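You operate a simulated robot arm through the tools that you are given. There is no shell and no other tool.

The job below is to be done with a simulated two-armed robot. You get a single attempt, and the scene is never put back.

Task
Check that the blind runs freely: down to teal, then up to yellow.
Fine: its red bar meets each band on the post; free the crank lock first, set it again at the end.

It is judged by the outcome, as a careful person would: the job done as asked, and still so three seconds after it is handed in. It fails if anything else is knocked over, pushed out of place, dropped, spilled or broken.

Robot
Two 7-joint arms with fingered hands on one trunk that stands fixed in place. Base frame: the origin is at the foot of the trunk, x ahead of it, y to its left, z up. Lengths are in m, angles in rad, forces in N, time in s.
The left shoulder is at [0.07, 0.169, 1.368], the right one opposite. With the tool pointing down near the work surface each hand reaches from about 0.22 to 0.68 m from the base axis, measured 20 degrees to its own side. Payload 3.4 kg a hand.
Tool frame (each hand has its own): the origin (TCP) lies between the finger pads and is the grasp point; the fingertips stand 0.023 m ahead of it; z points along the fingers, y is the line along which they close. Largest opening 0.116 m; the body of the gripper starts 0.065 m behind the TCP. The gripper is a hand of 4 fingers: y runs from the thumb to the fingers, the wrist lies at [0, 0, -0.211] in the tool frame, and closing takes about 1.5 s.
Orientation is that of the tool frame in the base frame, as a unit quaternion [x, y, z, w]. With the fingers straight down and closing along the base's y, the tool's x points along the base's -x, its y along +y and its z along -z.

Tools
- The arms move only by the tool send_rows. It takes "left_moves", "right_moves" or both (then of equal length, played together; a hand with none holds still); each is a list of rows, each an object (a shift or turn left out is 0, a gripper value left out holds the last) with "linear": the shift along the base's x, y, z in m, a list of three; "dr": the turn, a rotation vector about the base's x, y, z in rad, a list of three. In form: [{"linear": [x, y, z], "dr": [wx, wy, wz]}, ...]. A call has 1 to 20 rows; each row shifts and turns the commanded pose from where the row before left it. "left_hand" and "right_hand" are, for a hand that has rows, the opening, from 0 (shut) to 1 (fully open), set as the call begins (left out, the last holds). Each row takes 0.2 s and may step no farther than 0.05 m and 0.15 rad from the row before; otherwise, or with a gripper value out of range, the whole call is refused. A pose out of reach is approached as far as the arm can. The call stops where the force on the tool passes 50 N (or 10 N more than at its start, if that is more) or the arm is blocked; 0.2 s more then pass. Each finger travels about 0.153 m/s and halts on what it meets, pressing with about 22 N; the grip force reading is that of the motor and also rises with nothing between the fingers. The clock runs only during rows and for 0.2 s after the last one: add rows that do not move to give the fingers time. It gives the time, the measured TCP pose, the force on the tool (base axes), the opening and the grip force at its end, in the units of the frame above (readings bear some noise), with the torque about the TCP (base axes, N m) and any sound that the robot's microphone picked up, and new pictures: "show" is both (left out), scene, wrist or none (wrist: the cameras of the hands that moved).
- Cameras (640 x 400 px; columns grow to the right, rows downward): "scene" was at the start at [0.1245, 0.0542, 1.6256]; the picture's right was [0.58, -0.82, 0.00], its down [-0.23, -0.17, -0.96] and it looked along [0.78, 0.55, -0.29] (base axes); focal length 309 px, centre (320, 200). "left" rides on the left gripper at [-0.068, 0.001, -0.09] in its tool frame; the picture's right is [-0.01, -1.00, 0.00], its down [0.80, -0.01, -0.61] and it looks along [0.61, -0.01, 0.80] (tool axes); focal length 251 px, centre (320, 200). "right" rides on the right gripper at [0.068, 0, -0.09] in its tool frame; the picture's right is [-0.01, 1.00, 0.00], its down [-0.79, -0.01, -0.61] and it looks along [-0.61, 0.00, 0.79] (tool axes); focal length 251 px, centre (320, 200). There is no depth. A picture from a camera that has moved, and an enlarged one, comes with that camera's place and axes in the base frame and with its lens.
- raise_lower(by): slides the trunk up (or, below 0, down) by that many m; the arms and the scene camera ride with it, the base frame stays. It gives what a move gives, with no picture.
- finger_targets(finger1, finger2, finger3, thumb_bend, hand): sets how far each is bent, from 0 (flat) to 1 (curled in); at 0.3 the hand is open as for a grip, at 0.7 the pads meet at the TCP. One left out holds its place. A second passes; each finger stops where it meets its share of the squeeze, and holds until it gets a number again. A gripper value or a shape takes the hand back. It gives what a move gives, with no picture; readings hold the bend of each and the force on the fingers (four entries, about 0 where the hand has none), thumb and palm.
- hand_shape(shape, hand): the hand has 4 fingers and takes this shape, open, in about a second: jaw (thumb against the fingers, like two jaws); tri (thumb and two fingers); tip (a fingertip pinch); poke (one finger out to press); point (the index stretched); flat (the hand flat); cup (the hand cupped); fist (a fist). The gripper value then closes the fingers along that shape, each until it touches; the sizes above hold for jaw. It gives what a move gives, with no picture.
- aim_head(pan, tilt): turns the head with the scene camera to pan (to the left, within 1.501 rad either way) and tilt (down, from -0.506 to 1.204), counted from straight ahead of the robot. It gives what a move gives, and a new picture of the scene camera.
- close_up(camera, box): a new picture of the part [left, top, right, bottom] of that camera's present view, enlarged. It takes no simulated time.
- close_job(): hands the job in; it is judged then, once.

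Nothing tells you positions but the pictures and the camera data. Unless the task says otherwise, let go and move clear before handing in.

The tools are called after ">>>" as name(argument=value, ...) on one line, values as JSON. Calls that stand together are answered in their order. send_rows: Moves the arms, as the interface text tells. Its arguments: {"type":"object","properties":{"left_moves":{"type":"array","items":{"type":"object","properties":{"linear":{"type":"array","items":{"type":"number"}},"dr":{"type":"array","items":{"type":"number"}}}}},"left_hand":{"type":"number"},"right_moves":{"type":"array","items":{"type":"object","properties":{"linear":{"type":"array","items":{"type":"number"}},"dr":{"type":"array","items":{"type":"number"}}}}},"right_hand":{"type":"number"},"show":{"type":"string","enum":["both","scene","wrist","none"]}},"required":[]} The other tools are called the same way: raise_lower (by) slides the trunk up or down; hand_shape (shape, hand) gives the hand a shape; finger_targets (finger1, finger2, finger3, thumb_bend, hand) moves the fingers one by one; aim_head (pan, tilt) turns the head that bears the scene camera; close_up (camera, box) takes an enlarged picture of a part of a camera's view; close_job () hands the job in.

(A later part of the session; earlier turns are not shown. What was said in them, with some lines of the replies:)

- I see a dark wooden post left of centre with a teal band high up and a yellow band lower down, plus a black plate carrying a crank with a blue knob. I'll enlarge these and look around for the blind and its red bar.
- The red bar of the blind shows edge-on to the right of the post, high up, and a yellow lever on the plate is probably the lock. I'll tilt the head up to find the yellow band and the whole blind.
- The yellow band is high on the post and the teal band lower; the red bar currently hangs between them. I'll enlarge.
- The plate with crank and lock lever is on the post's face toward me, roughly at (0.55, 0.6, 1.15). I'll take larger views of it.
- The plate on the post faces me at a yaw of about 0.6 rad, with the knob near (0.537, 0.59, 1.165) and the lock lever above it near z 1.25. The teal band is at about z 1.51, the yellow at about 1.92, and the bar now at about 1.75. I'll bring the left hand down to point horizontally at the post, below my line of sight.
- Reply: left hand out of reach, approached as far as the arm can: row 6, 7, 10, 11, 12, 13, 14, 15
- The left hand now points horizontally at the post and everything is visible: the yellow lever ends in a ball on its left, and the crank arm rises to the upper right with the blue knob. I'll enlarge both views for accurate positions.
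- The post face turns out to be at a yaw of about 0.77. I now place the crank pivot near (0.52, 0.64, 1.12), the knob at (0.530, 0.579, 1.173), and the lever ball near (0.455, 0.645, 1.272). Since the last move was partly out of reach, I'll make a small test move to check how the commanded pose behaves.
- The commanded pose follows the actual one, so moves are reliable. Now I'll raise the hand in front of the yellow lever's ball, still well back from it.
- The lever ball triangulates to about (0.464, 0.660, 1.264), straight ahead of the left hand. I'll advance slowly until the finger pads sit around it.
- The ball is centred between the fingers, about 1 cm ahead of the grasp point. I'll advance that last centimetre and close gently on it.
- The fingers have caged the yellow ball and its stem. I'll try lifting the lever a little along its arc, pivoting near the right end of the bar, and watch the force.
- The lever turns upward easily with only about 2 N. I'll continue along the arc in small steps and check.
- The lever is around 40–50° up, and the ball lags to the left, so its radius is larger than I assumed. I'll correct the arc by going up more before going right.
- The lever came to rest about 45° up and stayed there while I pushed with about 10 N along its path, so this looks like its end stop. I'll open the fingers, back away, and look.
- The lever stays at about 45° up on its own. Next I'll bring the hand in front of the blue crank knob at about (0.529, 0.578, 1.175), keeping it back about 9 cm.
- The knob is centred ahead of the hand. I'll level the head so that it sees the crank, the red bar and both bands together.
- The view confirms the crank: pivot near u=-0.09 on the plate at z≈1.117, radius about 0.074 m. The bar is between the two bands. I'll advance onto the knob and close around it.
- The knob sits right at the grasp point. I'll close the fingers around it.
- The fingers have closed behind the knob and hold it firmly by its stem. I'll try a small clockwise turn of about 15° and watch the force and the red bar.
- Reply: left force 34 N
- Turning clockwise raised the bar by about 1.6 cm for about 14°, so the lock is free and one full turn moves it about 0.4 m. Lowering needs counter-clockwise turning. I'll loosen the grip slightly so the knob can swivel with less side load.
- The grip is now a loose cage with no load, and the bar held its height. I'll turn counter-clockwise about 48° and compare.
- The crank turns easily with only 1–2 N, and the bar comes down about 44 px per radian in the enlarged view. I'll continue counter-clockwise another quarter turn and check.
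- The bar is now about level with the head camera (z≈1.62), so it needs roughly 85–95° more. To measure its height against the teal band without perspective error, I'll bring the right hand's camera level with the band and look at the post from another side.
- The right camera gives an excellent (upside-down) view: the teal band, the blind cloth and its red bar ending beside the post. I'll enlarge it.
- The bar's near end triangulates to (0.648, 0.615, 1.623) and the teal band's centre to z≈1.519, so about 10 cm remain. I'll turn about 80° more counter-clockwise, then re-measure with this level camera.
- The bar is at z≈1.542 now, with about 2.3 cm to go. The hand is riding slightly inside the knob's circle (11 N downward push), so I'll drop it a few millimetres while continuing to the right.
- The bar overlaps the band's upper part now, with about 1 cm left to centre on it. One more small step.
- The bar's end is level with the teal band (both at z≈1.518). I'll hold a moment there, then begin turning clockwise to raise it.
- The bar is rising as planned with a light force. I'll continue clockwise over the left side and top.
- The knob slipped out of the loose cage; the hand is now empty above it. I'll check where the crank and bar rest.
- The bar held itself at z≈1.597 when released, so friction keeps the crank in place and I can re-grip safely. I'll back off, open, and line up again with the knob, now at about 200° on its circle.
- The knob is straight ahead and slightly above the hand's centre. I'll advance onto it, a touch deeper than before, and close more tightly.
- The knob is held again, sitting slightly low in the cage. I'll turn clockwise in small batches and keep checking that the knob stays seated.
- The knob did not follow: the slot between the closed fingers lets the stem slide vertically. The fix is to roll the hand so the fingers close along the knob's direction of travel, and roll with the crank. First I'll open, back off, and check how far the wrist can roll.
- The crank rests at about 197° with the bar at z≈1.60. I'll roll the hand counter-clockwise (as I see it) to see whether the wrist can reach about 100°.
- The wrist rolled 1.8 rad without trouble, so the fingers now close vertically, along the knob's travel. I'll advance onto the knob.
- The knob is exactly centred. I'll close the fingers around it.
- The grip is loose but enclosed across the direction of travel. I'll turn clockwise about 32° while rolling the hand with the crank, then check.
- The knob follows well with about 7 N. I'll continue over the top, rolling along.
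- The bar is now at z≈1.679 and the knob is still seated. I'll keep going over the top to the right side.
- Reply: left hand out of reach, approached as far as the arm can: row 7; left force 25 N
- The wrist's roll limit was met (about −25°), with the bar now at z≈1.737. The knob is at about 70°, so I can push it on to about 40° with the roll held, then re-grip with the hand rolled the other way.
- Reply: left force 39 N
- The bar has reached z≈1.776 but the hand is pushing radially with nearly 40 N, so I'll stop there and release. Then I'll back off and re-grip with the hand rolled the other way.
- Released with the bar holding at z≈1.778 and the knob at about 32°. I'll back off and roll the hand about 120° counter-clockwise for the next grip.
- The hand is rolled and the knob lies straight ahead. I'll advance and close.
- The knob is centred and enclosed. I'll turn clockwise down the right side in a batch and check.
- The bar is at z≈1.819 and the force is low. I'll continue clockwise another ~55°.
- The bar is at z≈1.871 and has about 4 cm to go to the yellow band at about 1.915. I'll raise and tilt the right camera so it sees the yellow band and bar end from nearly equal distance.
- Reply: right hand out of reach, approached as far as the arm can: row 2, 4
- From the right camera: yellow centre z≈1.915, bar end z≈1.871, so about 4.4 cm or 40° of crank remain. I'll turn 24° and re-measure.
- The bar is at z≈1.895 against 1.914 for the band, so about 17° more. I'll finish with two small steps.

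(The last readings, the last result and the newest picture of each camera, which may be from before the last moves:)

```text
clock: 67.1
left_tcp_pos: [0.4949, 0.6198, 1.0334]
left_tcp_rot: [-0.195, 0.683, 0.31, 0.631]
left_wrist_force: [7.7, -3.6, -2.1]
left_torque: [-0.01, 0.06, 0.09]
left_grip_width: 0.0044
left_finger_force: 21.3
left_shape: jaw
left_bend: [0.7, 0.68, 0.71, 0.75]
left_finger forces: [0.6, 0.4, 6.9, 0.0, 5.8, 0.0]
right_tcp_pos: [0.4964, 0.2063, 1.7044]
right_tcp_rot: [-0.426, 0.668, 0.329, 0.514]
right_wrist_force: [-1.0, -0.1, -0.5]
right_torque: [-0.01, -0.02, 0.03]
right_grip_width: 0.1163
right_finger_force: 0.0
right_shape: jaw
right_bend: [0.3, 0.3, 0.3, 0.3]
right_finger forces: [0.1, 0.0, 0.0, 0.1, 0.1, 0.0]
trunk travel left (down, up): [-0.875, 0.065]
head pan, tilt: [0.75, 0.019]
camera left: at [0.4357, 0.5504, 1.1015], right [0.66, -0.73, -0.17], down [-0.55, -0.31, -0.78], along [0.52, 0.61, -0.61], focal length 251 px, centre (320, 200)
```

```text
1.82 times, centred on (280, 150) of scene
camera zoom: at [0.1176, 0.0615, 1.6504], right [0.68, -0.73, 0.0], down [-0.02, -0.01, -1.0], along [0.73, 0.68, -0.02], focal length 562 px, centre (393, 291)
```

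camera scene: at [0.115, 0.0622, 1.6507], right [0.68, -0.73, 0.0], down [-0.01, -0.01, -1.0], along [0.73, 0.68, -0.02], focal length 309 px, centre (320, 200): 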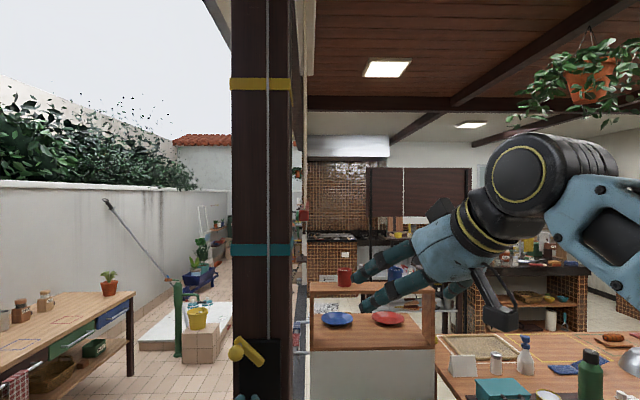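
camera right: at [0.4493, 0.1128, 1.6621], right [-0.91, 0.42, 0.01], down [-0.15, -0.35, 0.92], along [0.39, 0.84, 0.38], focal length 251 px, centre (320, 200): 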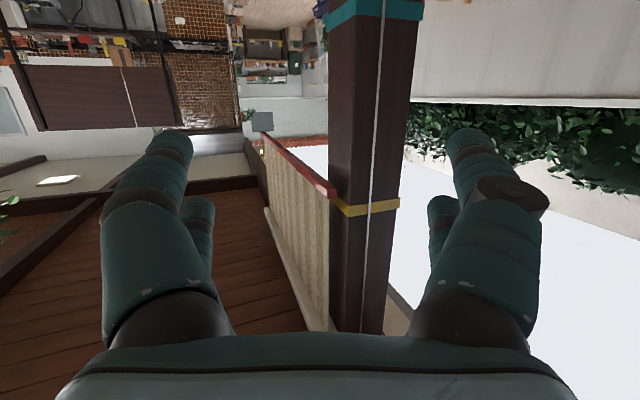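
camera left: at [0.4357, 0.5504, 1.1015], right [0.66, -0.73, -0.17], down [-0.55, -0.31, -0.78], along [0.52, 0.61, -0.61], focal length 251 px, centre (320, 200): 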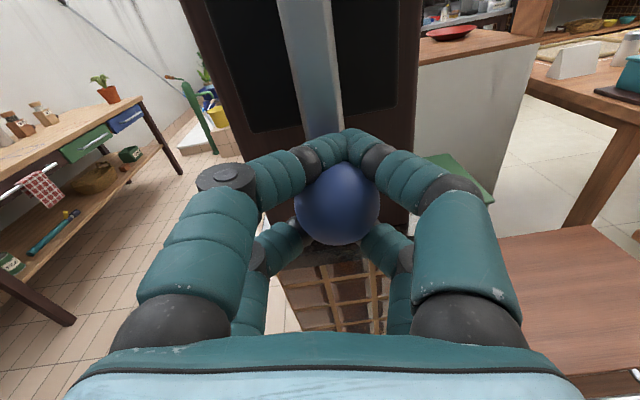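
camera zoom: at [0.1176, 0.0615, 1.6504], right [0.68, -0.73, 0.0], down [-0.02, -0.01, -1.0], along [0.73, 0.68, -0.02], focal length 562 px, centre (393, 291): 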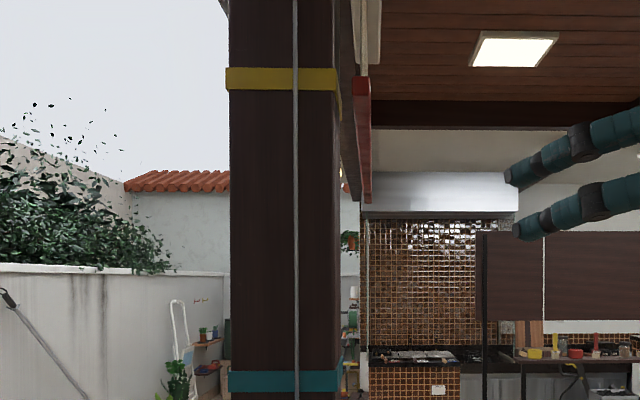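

The bar end (z≈1.914) now meets the yellow band (z≈1.915) in both views. I'll open the fingers gently and confirm the bar holds.

>>> send_rows(left_moves=[{}, {}, {}, {}, {}], left_hand=1.0, show="wrist")

>>> close_up(camera="right", box=[250, 120, 430, 240])

```text
clock: 68.3
left_tcp_pos: [0.4915, 0.6204, 1.0343]
left_tcp_rot: [-0.195, 0.682, 0.311, 0.632]
left_wrist_force: [0.0, -0.9, 0.8]
left_torque: [-0.04, -0.02, -0.01]
left_grip_width: 0.1159
left_finger_force: 0.0
left_shape: jaw
left_bend: [0.3, 0.3, 0.3, 0.3]
left_finger forces: [0.0, 0.1, 0.0, 0.0, 0.0, 0.1]
right_tcp_pos: [0.4928, 0.2061, 1.706]
right_tcp_rot: [-0.428, 0.667, 0.329, 0.513]
right_wrist_force: [-0.1, -0.1, -0.3]
right_torque: [0.01, 0.01, 0.04]
right_grip_width: 0.1158
right_finger_force: 0.1
right_shape: jaw
right_bend: [0.3, 0.3, 0.3, 0.3]
right_finger forces: [0.1, 0.1, 0.1, 0.1, 0.1, 0.0]
trunk travel left (down, up): [-0.875, 0.065]
head pan, tilt: [0.75, 0.019]
camera left: at [0.4334, 0.5511, 1.1028], right [0.66, -0.73, -0.17], down [-0.54, -0.31, -0.78], along [0.52, 0.61, -0.6], focal length 251 px, centre (320, 200)
```

left: 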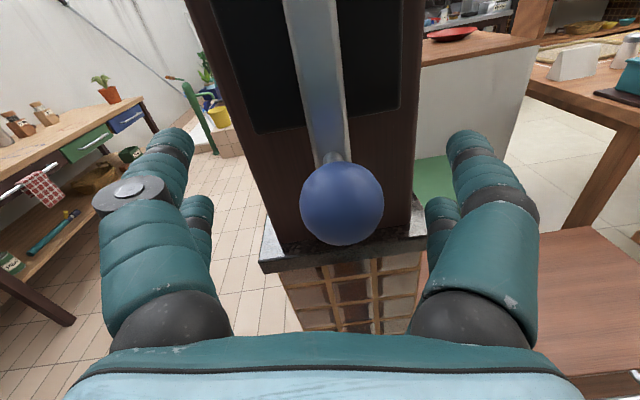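

```text
3.33 times, centred on (340, 180) of right
camera zoom: at [0.4478, 0.1123, 1.6626], right [-0.91, 0.42, 0.01], down [-0.15, -0.35, 0.92], along [0.39, 0.84, 0.38], focal length 838 px, centre (253, 267)
```

zoom: 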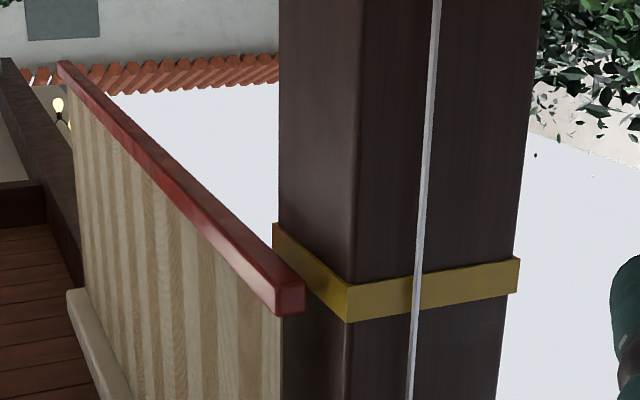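

The bar holds at z≈1.913–1.914 against the band's 1.915 with the hand open. Now I'll back the left hand off and bring it up in front of the yellow lever's ball, rolled to match the lever's direction of travel.

>>> send_rows(left_moves=[{"linear": [-0.0162, -0.0157, 0]}, {"linear": [-0.0162, -0.0157, 0]}, {"linear": [-0.0162, -0.0157, 0]}, {"linear": [-0.0162, -0.0157, 0]}, {"linear": [-0.003, 0.0031, 0.0396], "dr": [-0.1088, -0.0989, 0]}, {"linear": [-0.003, 0.0031, 0.0396], "dr": [-0.1088, -0.0989, 0]}, {"linear": [-0.003, 0.0031, 0.0396], "dr": [-0.1088, -0.0989, 0]}, {"linear": [-0.003, 0.0031, 0.0396], "dr": [-0.1088, -0.0989, 0]}, {"linear": [-0.003, 0.0031, 0.0396], "dr": [-0.1088, -0.0989, 0]}, {"linear": [-0.003, 0.0031, 0.0396], "dr": [-0.1088, -0.0989, 0]}, {"linear": [-0.003, 0.0031, 0.0396], "dr": [-0.1088, -0.0989, 0]}, {}], show="both")

```text
clock: 70.9
left_tcp_pos: [0.4092, 0.5792, 1.3109]
left_tcp_rot: [-0.503, 0.497, -0.043, 0.705]
left_wrist_force: [0.8, 0.3, 0.9]
left_torque: [0.0, 0.01, -0.03]
left_grip_width: 0.1159
left_finger_force: 0.1
left_shape: jaw
left_bend: [0.3, 0.3, 0.3, 0.3]
left_finger forces: [0.1, 0.1, 0.0, 0.0, 0.0, 0.1]
right_tcp_pos: [0.4928, 0.2063, 1.7051]
right_tcp_rot: [-0.427, 0.667, 0.33, 0.514]
right_wrist_force: [0.0, 1.3, 0.9]
right_torque: [0.01, 0.01, 0.0]
right_grip_width: 0.1162
right_finger_force: 0.1
right_shape: jaw
right_bend: [0.3, 0.3, 0.3, 0.3]
right_finger forces: [0.0, 0.1, 0.1, 0.0, 0.0, 0.0]
trunk travel left (down, up): [-0.875, 0.065]
head pan, tilt: [0.75, 0.019]
camera scene: at [0.1148, 0.0623, 1.6507], right [0.68, -0.73, 0.0], down [-0.01, -0.01, -1.0], along [0.73, 0.68, -0.02], focal length 309 px, centre (320, 200)
camera left: at [0.3079, 0.5585, 1.3555], right [0.43, -0.48, 0.76], down [-0.05, -0.86, -0.52], along [0.9, 0.19, -0.4], focal length 251 px, centre (320, 200)
```

scene: 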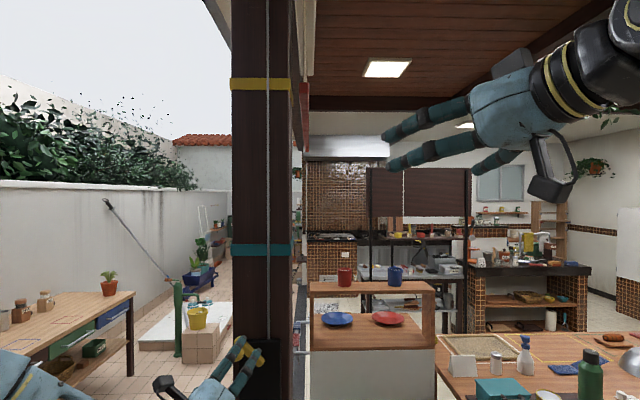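
left: 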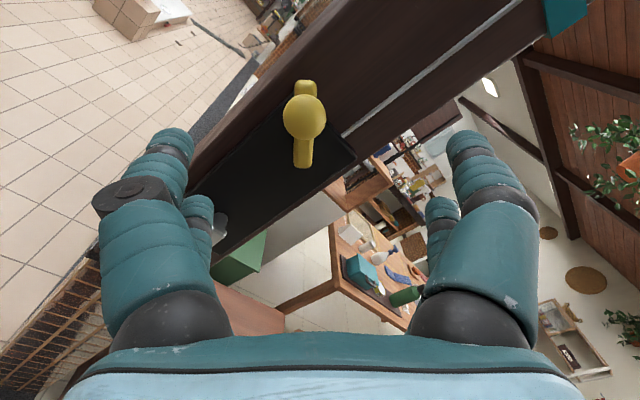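

The lever lies along the slot between the fingers, with its ball slightly to the left in the view. I'll advance onto it with a small correction.

>>> send_rows(left_moves=[{"linear": [0.0119, 0.0135, -0.0016]}, {"linear": [0.0119, 0.0135, -0.0016]}, {"linear": [0.0119, 0.0135, -0.0016]}, {"linear": [0.0119, 0.0135, -0.0016]}, {"linear": [0.0105, 0.0121, -0.0016]}, {}], left_hand=1.0, show="wrist")

```text
clock: 72.3
left_tcp_pos: [0.467, 0.6448, 1.3039]
left_tcp_rot: [-0.503, 0.498, -0.043, 0.705]
left_wrist_force: [0.0, 0.6, 0.3]
left_torque: [0.03, 0.0, -0.01]
left_grip_width: 0.1159
left_finger_force: 0.0
left_shape: jaw
left_bend: [0.3, 0.3, 0.3, 0.3]
left_finger forces: [0.1, 0.0, 0.1, 0.0, 0.1, 0.0]
right_tcp_pos: [0.4925, 0.2055, 1.7058]
right_tcp_rot: [-0.427, 0.667, 0.33, 0.514]
right_wrist_force: [0.1, 0.5, 0.2]
right_torque: [-0.03, 0.02, -0.04]
right_grip_width: 0.1162
right_finger_force: 0.0
right_shape: jaw
right_bend: [0.3, 0.3, 0.3, 0.3]
right_finger forces: [0.0, 0.0, 0.0, 0.0, 0.0, 0.1]
trunk travel left (down, up): [-0.875, 0.065]
head pan, tilt: [0.75, 0.019]
camera left: at [0.3647, 0.6233, 1.3478], right [0.44, -0.48, 0.76], down [-0.05, -0.85, -0.52], along [0.9, 0.19, -0.4], focal length 251 px, centre (320, 200)
```

left: 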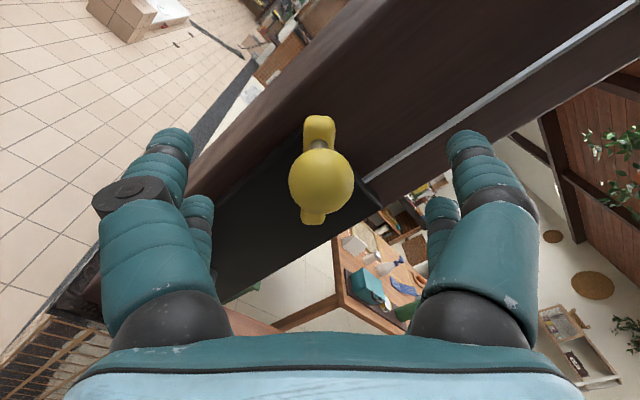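

One more short advance, then I'll close loosely around the ball's stem.

>>> send_rows(left_moves=[{"linear": [0.0057, 0.0056, 0]}, {}], left_hand=1.0, show="none")

>>> send_rows(left_moves=[{}, {}, {}, {}, {}, {}], left_hand=0.07, show="wrist")

```text
clock: 72.9
left_tcp_pos: [0.4725, 0.6495, 1.3039]
left_tcp_rot: [-0.503, 0.498, -0.043, 0.705]
left_wrist_force: [-0.4, -0.2, -0.7]
left_torque: [0.0, 0.02, 0.0]
left_grip_width: 0.1159
left_finger_force: 0.0
left_shape: jaw
left_bend: [0.3, 0.3, 0.3, 0.3]
left_finger forces: [0.0, 0.0, 0.1, 0.0, 0.0, 0.0]
right_tcp_pos: [0.4925, 0.2058, 1.706]
right_tcp_rot: [-0.427, 0.667, 0.329, 0.514]
right_wrist_force: [-0.6, -0.8, -0.5]
right_torque: [0.01, 0.06, -0.03]
right_grip_width: 0.1162
right_finger_force: 0.0
right_shape: jaw
right_bend: [0.3, 0.3, 0.3, 0.3]
right_finger forces: [0.0, 0.0, 0.1, 0.0, 0.0, 0.0]
trunk travel left (down, up): [-0.875, 0.065]
head pan, tilt: [0.75, 0.019]
```

```text
clock: 74.3
left_tcp_pos: [0.4732, 0.6491, 1.3036]
left_tcp_rot: [-0.503, 0.497, -0.043, 0.705]
left_wrist_force: [0.0, 0.2, -0.6]
left_torque: [0.02, -0.01, 0.01]
left_grip_width: 0.0085
left_finger_force: 0.0
left_shape: jaw
left_bend: [0.71, 0.71, 0.71, 0.73]
left_finger forces: [0.1, 0.0, 0.8, 0.0, 0.0, 0.0]
right_tcp_pos: [0.4927, 0.2061, 1.7052]
right_tcp_rot: [-0.427, 0.667, 0.329, 0.514]
right_wrist_force: [-1.1, -0.3, -0.2]
right_torque: [0.01, -0.01, 0.02]
right_grip_width: 0.1162
right_finger_force: 0.1
right_shape: jaw
right_bend: [0.3, 0.3, 0.3, 0.3]
right_finger forces: [0.1, 0.0, 0.0, 0.0, 0.0, 0.0]
trunk travel left (down, up): [-0.875, 0.065]
head pan, tilt: [0.75, 0.019]
camera left: at [0.3704, 0.6289, 1.3481], right [0.44, -0.48, 0.76], down [-0.05, -0.85, -0.52], along [0.9, 0.19, -0.4], focal length 251 px, centre (320, 200)
```

left: 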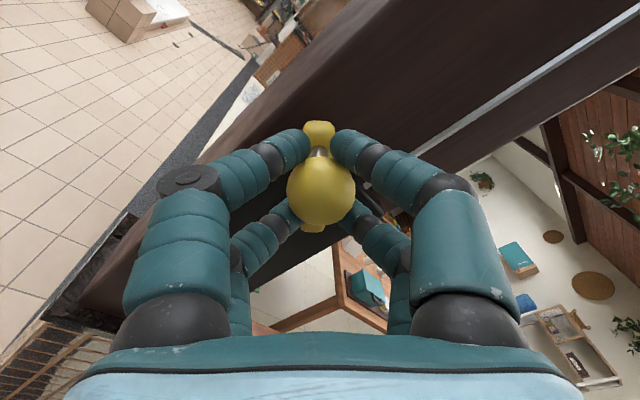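

The lever ball is enclosed. I'll swing it back down along its arc of about 42° toward horizontal, rolling the hand with it.

>>> send_rows(left_moves=[{"linear": [-0.0034, 0.0035, -0.0066], "dr": [-0.1019, -0.0949, 0]}, {"linear": [-0.0029, 0.0029, -0.0071], "dr": [-0.1019, -0.0949, 0]}, {"linear": [-0.0022, 0.0022, -0.0077], "dr": [-0.1019, -0.0949, 0]}, {"linear": [-0.0014, 0.0014, -0.008], "dr": [-0.1019, -0.0949, 0]}, {"linear": [-0.0006, 0.0006, -0.0081], "dr": [-0.1019, -0.0949, 0]}, {}], show="both")

>>> close_up(camera="left", box=[220, 80, 420, 280])

```text
clock: 75.7
left_tcp_pos: [0.4605, 0.6612, 1.2666]
left_tcp_rot: [-0.639, 0.291, -0.282, 0.653]
left_wrist_force: [-0.3, 1.9, 0.9]
left_torque: [-0.03, -0.01, -0.01]
left_grip_width: 0.0083
left_finger_force: 0.0
left_shape: jaw
left_bend: [0.71, 0.71, 0.71, 0.72]
left_finger forces: [0.0, 0.0, 0.6, 0.1, 1.5, 0.0]
right_tcp_pos: [0.4919, 0.2073, 1.7061]
right_tcp_rot: [-0.427, 0.667, 0.33, 0.514]
right_wrist_force: [-0.2, -0.2, -0.3]
right_torque: [-0.03, -0.01, -0.01]
right_grip_width: 0.1159
right_finger_force: 0.0
right_shape: jaw
right_bend: [0.3, 0.3, 0.3, 0.3]
right_finger forces: [0.1, 0.0, 0.0, 0.0, 0.0, 0.1]
trunk travel left (down, up): [-0.875, 0.065]
head pan, tilt: [0.75, 0.019]
camera scene: at [0.1143, 0.0621, 1.6507], right [0.68, -0.73, 0.0], down [-0.01, -0.01, -1.0], along [0.73, 0.68, -0.02], focal length 309 px, centre (320, 200)
camera left: at [0.3478, 0.6515, 1.2654], right [0.0, -0.02, 1.0], down [0.08, -1.0, -0.02], along [1.0, 0.08, 0.0], focal length 251 px, centre (320, 200)
```

scene: 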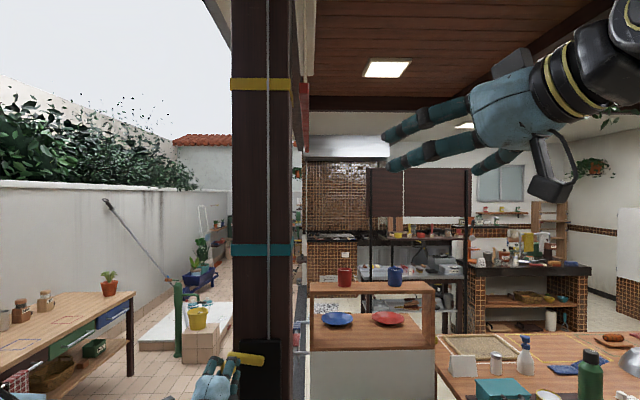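
left: 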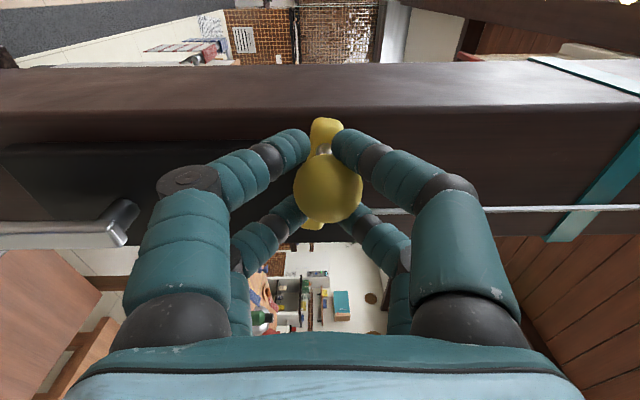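

```text
2.00 times, centred on (320, 180) of left
camera zoom: at [0.3478, 0.6515, 1.2654], right [0.0, -0.02, 1.0], down [0.08, -1.0, -0.02], along [1.0, 0.08, 0.0], focal length 503 px, centre (320, 240)
```

zoom: 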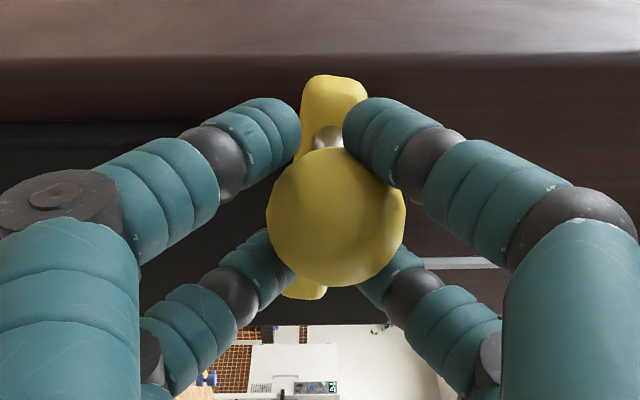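

The lever is nearly horizontal, still about 8° up. I'll push down a little more until it meets its stop.

>>> send_rows(left_moves=[{"linear": [0, 0, -0.006]}, {"linear": [0, 0, -0.005]}, {}], show="wrist")

>>> close_up(camera="left", box=[220, 80, 420, 280])

```text
clock: 76.5
left_tcp_pos: [0.4608, 0.6614, 1.2547]
left_tcp_rot: [-0.638, 0.293, -0.282, 0.654]
left_wrist_force: [0.9, 1.3, 0.6]
left_torque: [0.02, 0.0, 0.04]
left_grip_width: 0.0082
left_finger_force: 0.0
left_shape: jaw
left_bend: [0.71, 0.71, 0.71, 0.72]
left_finger forces: [0.0, 0.0, 1.2, 0.1, 1.4, 0.0]
right_tcp_pos: [0.4926, 0.2066, 1.7061]
right_tcp_rot: [-0.427, 0.667, 0.329, 0.514]
right_wrist_force: [1.0, -0.4, -0.5]
right_torque: [0.04, 0.01, 0.01]
right_grip_width: 0.1159
right_finger_force: 0.0
right_shape: jaw
right_bend: [0.3, 0.3, 0.3, 0.3]
right_finger forces: [0.1, 0.0, 0.1, 0.0, 0.0, 0.0]
trunk travel left (down, up): [-0.875, 0.065]
head pan, tilt: [0.75, 0.019]
camera left: at [0.3475, 0.6515, 1.2543], right [0.0, -0.02, 1.0], down [0.08, -1.0, -0.02], along [1.0, 0.08, 0.0], focal length 251 px, centre (320, 200)
```

left: 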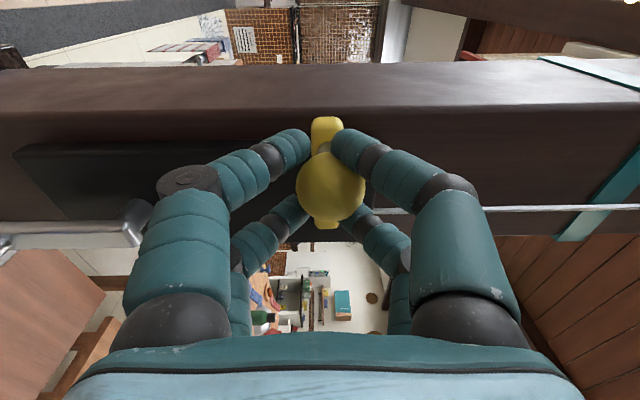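

```text
2.00 times, centred on (320, 180) of left
camera zoom: at [0.3475, 0.6515, 1.2543], right [0.0, -0.02, 1.0], down [0.08, -1.0, -0.02], along [1.0, 0.08, 0.0], focal length 503 px, centre (320, 240)
```

zoom: 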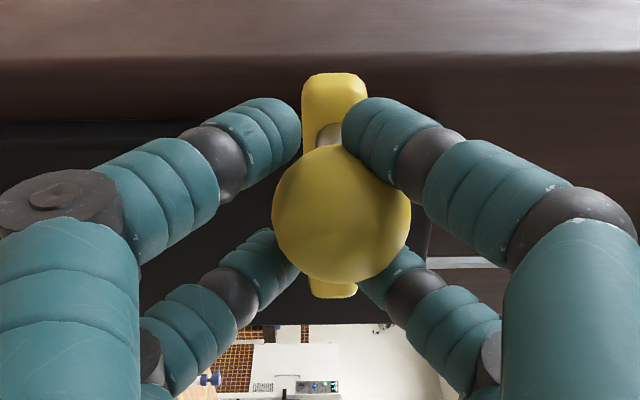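

The lever now looks horizontal with very little force. I'll open, back away and compare with my first pictures of the locked position.

>>> send_rows(left_moves=[{}, {}, {}, {}], left_hand=1.0, show="none")

>>> send_rows(left_moves=[{"linear": [-0.0162, -0.0157, 0]}, {"linear": [-0.0162, -0.0157, 0]}, {"linear": [-0.0162, -0.0157, 0]}, {"linear": [-0.0162, -0.0157, 0]}, {"linear": [-0.01, 0.01, -0.04]}, {"linear": [-0.01, 0.01, -0.04]}, {"linear": [-0.01, 0.01, -0.04]}], show="wrist")

>>> aim_head(pan=0.75, tilt=0.5)

>>> close_up(camera="scene", box=[220, 150, 310, 250])

```text
clock: 77.5
left_tcp_pos: [0.4596, 0.6607, 1.2552]
left_tcp_rot: [-0.639, 0.293, -0.281, 0.653]
left_wrist_force: [0.3, 0.1, -0.8]
left_torque: [0.04, -0.03, 0.0]
left_grip_width: 0.116
left_finger_force: 0.1
left_shape: jaw
left_bend: [0.3, 0.3, 0.3, 0.3]
left_finger forces: [0.0, 0.0, 0.0, 0.1, 0.0, 0.0]
right_tcp_pos: [0.4931, 0.2064, 1.7055]
right_tcp_rot: [-0.428, 0.667, 0.329, 0.513]
right_wrist_force: [0.4, -0.4, 0.6]
right_torque: [-0.03, -0.01, -0.04]
right_grip_width: 0.1158
right_finger_force: 0.1
right_shape: jaw
right_bend: [0.3, 0.3, 0.3, 0.3]
right_finger forces: [0.0, 0.0, 0.1, 0.0, 0.0, 0.0]
trunk travel left (down, up): [-0.875, 0.065]
head pan, tilt: [0.75, 0.019]
```

```text
clock: 79.1
left_tcp_pos: [0.3665, 0.6294, 1.1351]
left_tcp_rot: [-0.639, 0.293, -0.281, 0.653]
left_wrist_force: [-0.2, 0.3, 0.4]
left_torque: [0.01, 0.03, 0.01]
left_grip_width: 0.1158
left_finger_force: 0.1
left_shape: jaw
left_bend: [0.3, 0.3, 0.3, 0.3]
left_finger forces: [0.1, 0.1, 0.0, 0.0, 0.0, 0.1]
right_tcp_pos: [0.4932, 0.2069, 1.7056]
right_tcp_rot: [-0.428, 0.667, 0.33, 0.513]
right_wrist_force: [1.2, 0.5, 0.5]
right_torque: [0.01, 0.0, 0.03]
right_grip_width: 0.1158
right_finger_force: 0.1
right_shape: jaw
right_bend: [0.3, 0.3, 0.3, 0.3]
right_finger forces: [0.1, 0.0, 0.0, 0.0, 0.0, 0.1]
trunk travel left (down, up): [-0.875, 0.065]
head pan, tilt: [0.75, 0.019]
camera left: at [0.2535, 0.6194, 1.1344], right [0.0, -0.02, 1.0], down [0.08, -1.0, -0.02], along [1.0, 0.08, 0.0], focal length 251 px, centre (320, 200)
```

left: 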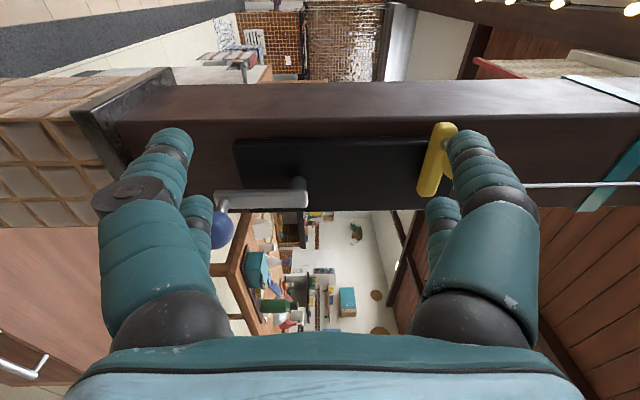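

```text
clock: 80.0
left_tcp_pos: [0.3661, 0.627, 1.1358]
left_tcp_rot: [-0.639, 0.293, -0.281, 0.653]
left_wrist_force: [-0.4, 0.4, -0.5]
left_torque: [-0.03, 0.04, -0.02]
left_grip_width: 0.1159
left_finger_force: 0.1
left_shape: jaw
left_bend: [0.3, 0.3, 0.3, 0.3]
left_finger forces: [0.0, 0.0, 0.0, 0.0, 0.0, 0.0]
right_tcp_pos: [0.4921, 0.2071, 1.7063]
right_tcp_rot: [-0.427, 0.667, 0.329, 0.514]
right_wrist_force: [-0.4, 0.2, -0.9]
right_torque: [0.03, 0.0, 0.0]
right_grip_width: 0.1161
right_finger_force: 0.2
right_shape: jaw
right_bend: [0.3, 0.3, 0.3, 0.3]
right_finger forces: [0.0, 0.1, 0.0, 0.0, 0.0, 0.0]
trunk travel left (down, up): [-0.875, 0.065]
head pan, tilt: [0.75, 0.499]
camera scene: at [0.1148, 0.062, 1.6064], right [0.68, -0.73, 0.0], down [-0.35, -0.33, -0.88], along [0.64, 0.6, -0.48], focal length 309 px, centre (320, 200)
```

scene: 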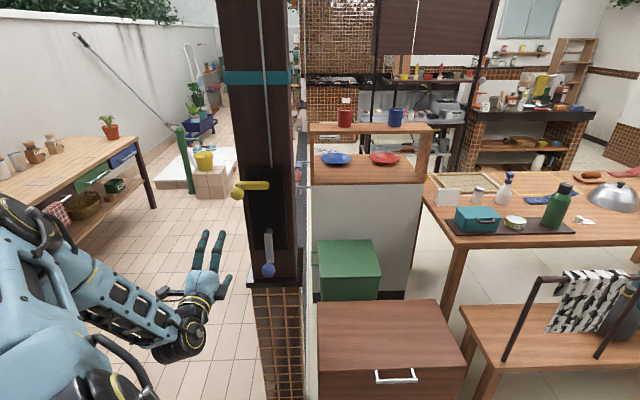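

```text
4.00 times, centred on (265, 200) of scene
camera zoom: at [0.1148, 0.062, 1.6064], right [0.68, -0.73, 0.0], down [-0.35, -0.33, -0.88], along [0.64, 0.6, -0.48], focal length 1236 px, centre (540, 200)
```

zoom: 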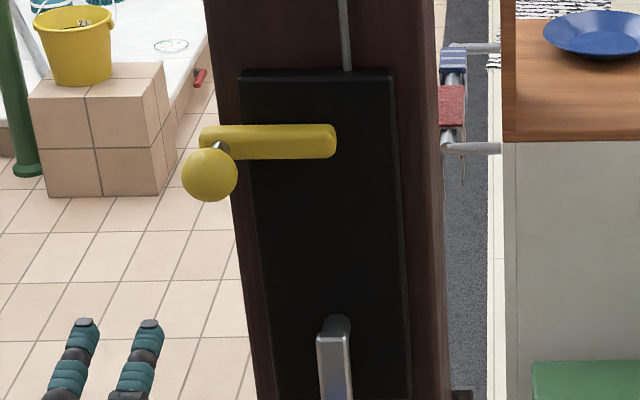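

The lever and ball sit exactly where they were at the start (within a pixel or two), so the lock is set again. I'll re-check the bar against the yellow band and take a closer look at the lever.

>>> close_up(camera="right", box=[280, 160, 400, 240])

>>> close_up(camera="scene", box=[225, 160, 285, 210])

>>> close_up(camera="left", box=[380, 80, 500, 240])

```text
5.00 times, centred on (340, 200) of right
camera zoom: at [0.4482, 0.1118, 1.6625], right [-0.91, 0.42, 0.01], down [-0.15, -0.35, 0.92], along [0.39, 0.84, 0.38], focal length 1257 px, centre (220, 200)
```

zoom: 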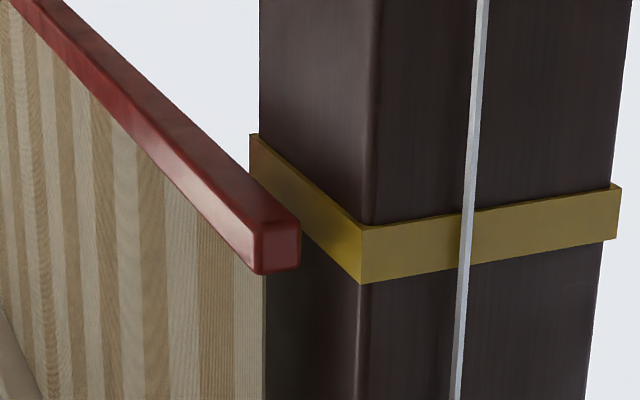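

```text
8.00 times, centred on (255, 185) of scene
camera zoom: at [0.1148, 0.062, 1.6064], right [0.68, -0.73, 0.0], down [-0.35, -0.33, -0.88], along [0.64, 0.6, -0.48], focal length 2471 px, centre (840, 320)
```

zoom: 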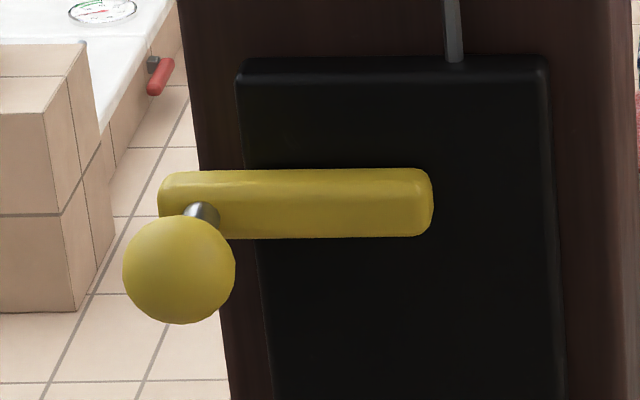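

```text
2.50 times, centred on (440, 160) of left
camera zoom: at [0.2535, 0.6185, 1.1353], right [0.0, -0.02, 1.0], down [0.08, -1.0, -0.02], along [1.0, 0.08, 0.0], focal length 629 px, centre (20, 300)
```

zoom: 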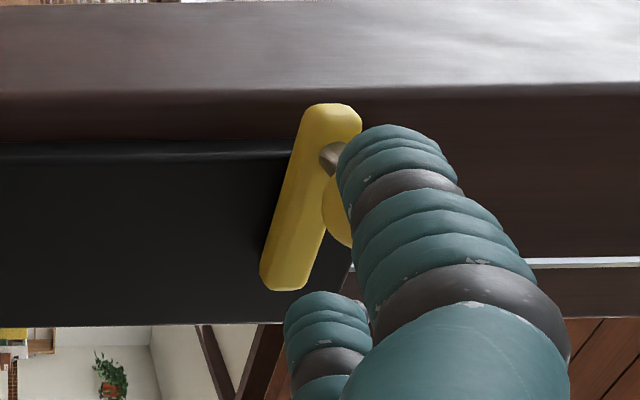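

The bar end (z≈1.914) still meets the yellow band (z≈1.916), and the lever is back at its starting position. I'll draw the left hand further clear and take a last look.

>>> send_rows(left_moves=[{"linear": [-0.02, -0.018, 0]}, {"linear": [-0.02, -0.018, 0]}, {"linear": [-0.02, -0.018, 0]}, {}], show="both")

>>> aim_head(pan=0.75, tilt=0.02)

>>> close_up(camera="scene", box=[200, 40, 360, 260])

```text
clock: 81.0
left_tcp_pos: [0.3044, 0.5742, 1.1369]
left_tcp_rot: [-0.64, 0.293, -0.281, 0.653]
left_wrist_force: [-0.4, -0.2, -0.6]
left_torque: [0.01, -0.01, 0.01]
left_grip_width: 0.116
left_finger_force: 0.1
left_shape: jaw
left_bend: [0.3, 0.3, 0.3, 0.3]
left_finger forces: [0.1, 0.1, 0.0, 0.1, 0.1, 0.0]
right_tcp_pos: [0.4932, 0.2063, 1.7044]
right_tcp_rot: [-0.427, 0.667, 0.329, 0.514]
right_wrist_force: [-0.2, 0.3, -0.6]
right_torque: [0.0, 0.0, -0.02]
right_grip_width: 0.1158
right_finger_force: 0.0
right_shape: jaw
right_bend: [0.3, 0.3, 0.3, 0.3]
right_finger forces: [0.0, 0.0, 0.0, 0.0, 0.0, 0.1]
trunk travel left (down, up): [-0.875, 0.065]
head pan, tilt: [0.75, 0.499]
camera scene: at [0.115, 0.0626, 1.6063], right [0.68, -0.73, 0.0], down [-0.35, -0.33, -0.88], along [0.64, 0.6, -0.48], focal length 309 px, centre (320, 200)
camera left: at [0.1916, 0.5648, 1.1363], right [0.0, -0.02, 1.0], down [0.08, -1.0, -0.02], along [1.0, 0.08, 0.0], focal length 251 px, centre (320, 200)
```

scene: 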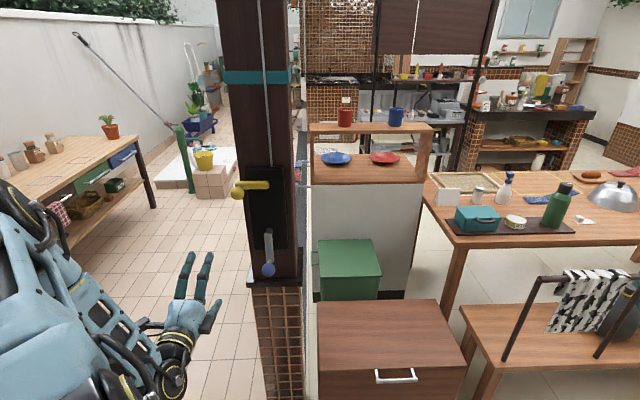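
left: 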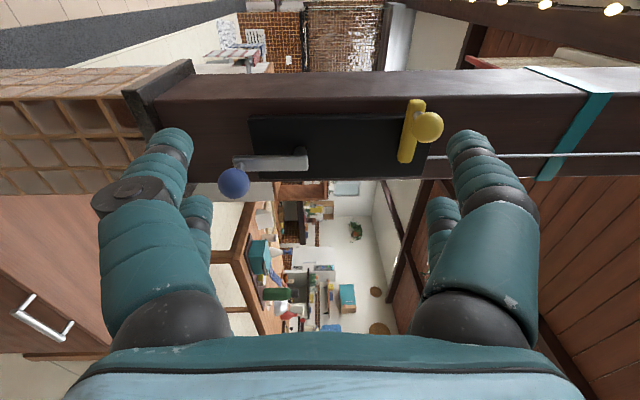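

```text
clock: 82.0
left_tcp_pos: [0.3046, 0.5739, 1.1367]
left_tcp_rot: [-0.639, 0.292, -0.282, 0.653]
left_wrist_force: [0.5, -0.1, -1.1]
left_torque: [0.01, 0.01, -0.02]
left_grip_width: 0.1159
left_finger_force: 0.0
left_shape: jaw
left_bend: [0.3, 0.3, 0.3, 0.3]
left_finger forces: [0.1, 0.0, 0.0, 0.0, 0.0, 0.1]
right_tcp_pos: [0.4918, 0.2067, 1.7066]
right_tcp_rot: [-0.427, 0.667, 0.33, 0.514]
right_wrist_force: [-0.1, 0.2, -0.7]
right_torque: [0.01, 0.0, -0.01]
right_grip_width: 0.1159
right_finger_force: 0.0
right_shape: jaw
right_bend: [0.3, 0.3, 0.3, 0.3]
right_finger forces: [0.0, 0.0, 0.0, 0.0, 0.0, 0.0]
trunk travel left (down, up): [-0.875, 0.065]
head pan, tilt: [0.75, 0.019]
camera scene: at [0.1145, 0.0619, 1.6506], right [0.68, -0.73, 0.0], down [-0.01, -0.01, -1.0], along [0.73, 0.68, -0.02], focal length 309 px, centre (320, 200)
```

scene: 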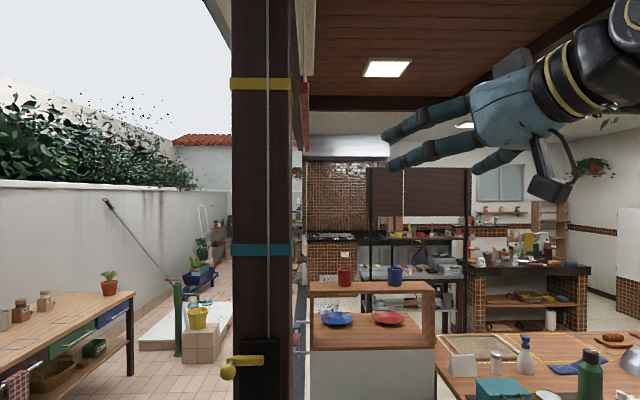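

```text
1.82 times, centred on (280, 150) of scene
camera zoom: at [0.1145, 0.0619, 1.6506], right [0.68, -0.73, 0.0], down [-0.01, -0.01, -1.0], along [0.73, 0.68, -0.02], focal length 562 px, centre (393, 291)
```

zoom: 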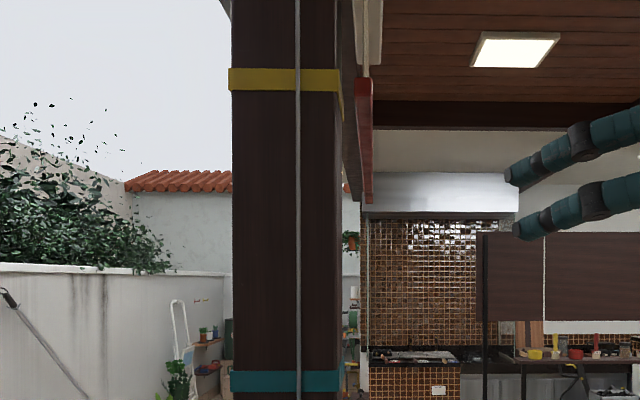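

The bar rests at the yellow band and the lever is level again. The knob hangs at the bottom, both hands are clear, and nothing else has moved. I'm handing in the job.

>>> close_job()

```text
The job is handed in.
```

The blind ran down to teal and then up to yellow. The red bar now rests at the yellow band, and the crank lock lever is back where it started.

- **Teal:** the bar's end came level with the band, both at a height of about 1.52 m, and I held it there briefly before raising it.
- **Yellow:** the bar's end is about 2 to 3 mm below the centre of the band, which is itself about 29 mm tall. It held that height after I let go.
- **Lock:** I swung the yellow lever up about 42° to free the crank. Afterwards I returned it to its starting position, matched against the first pictures. I did not feel a clear stop and did not nudge the crank to prove the lock holds.
- **Running freely:** the crank turned easily, mostly with under 10 N at the knob, and the bar stayed put whenever I released it. The knob slipped out of the fingers twice on the way up. Once, the hand's own path pushed sideways with nearly 40 N, so I let go and re-gripped.

I did not see anything else moved or knocked over, and both hands are clear of the post.
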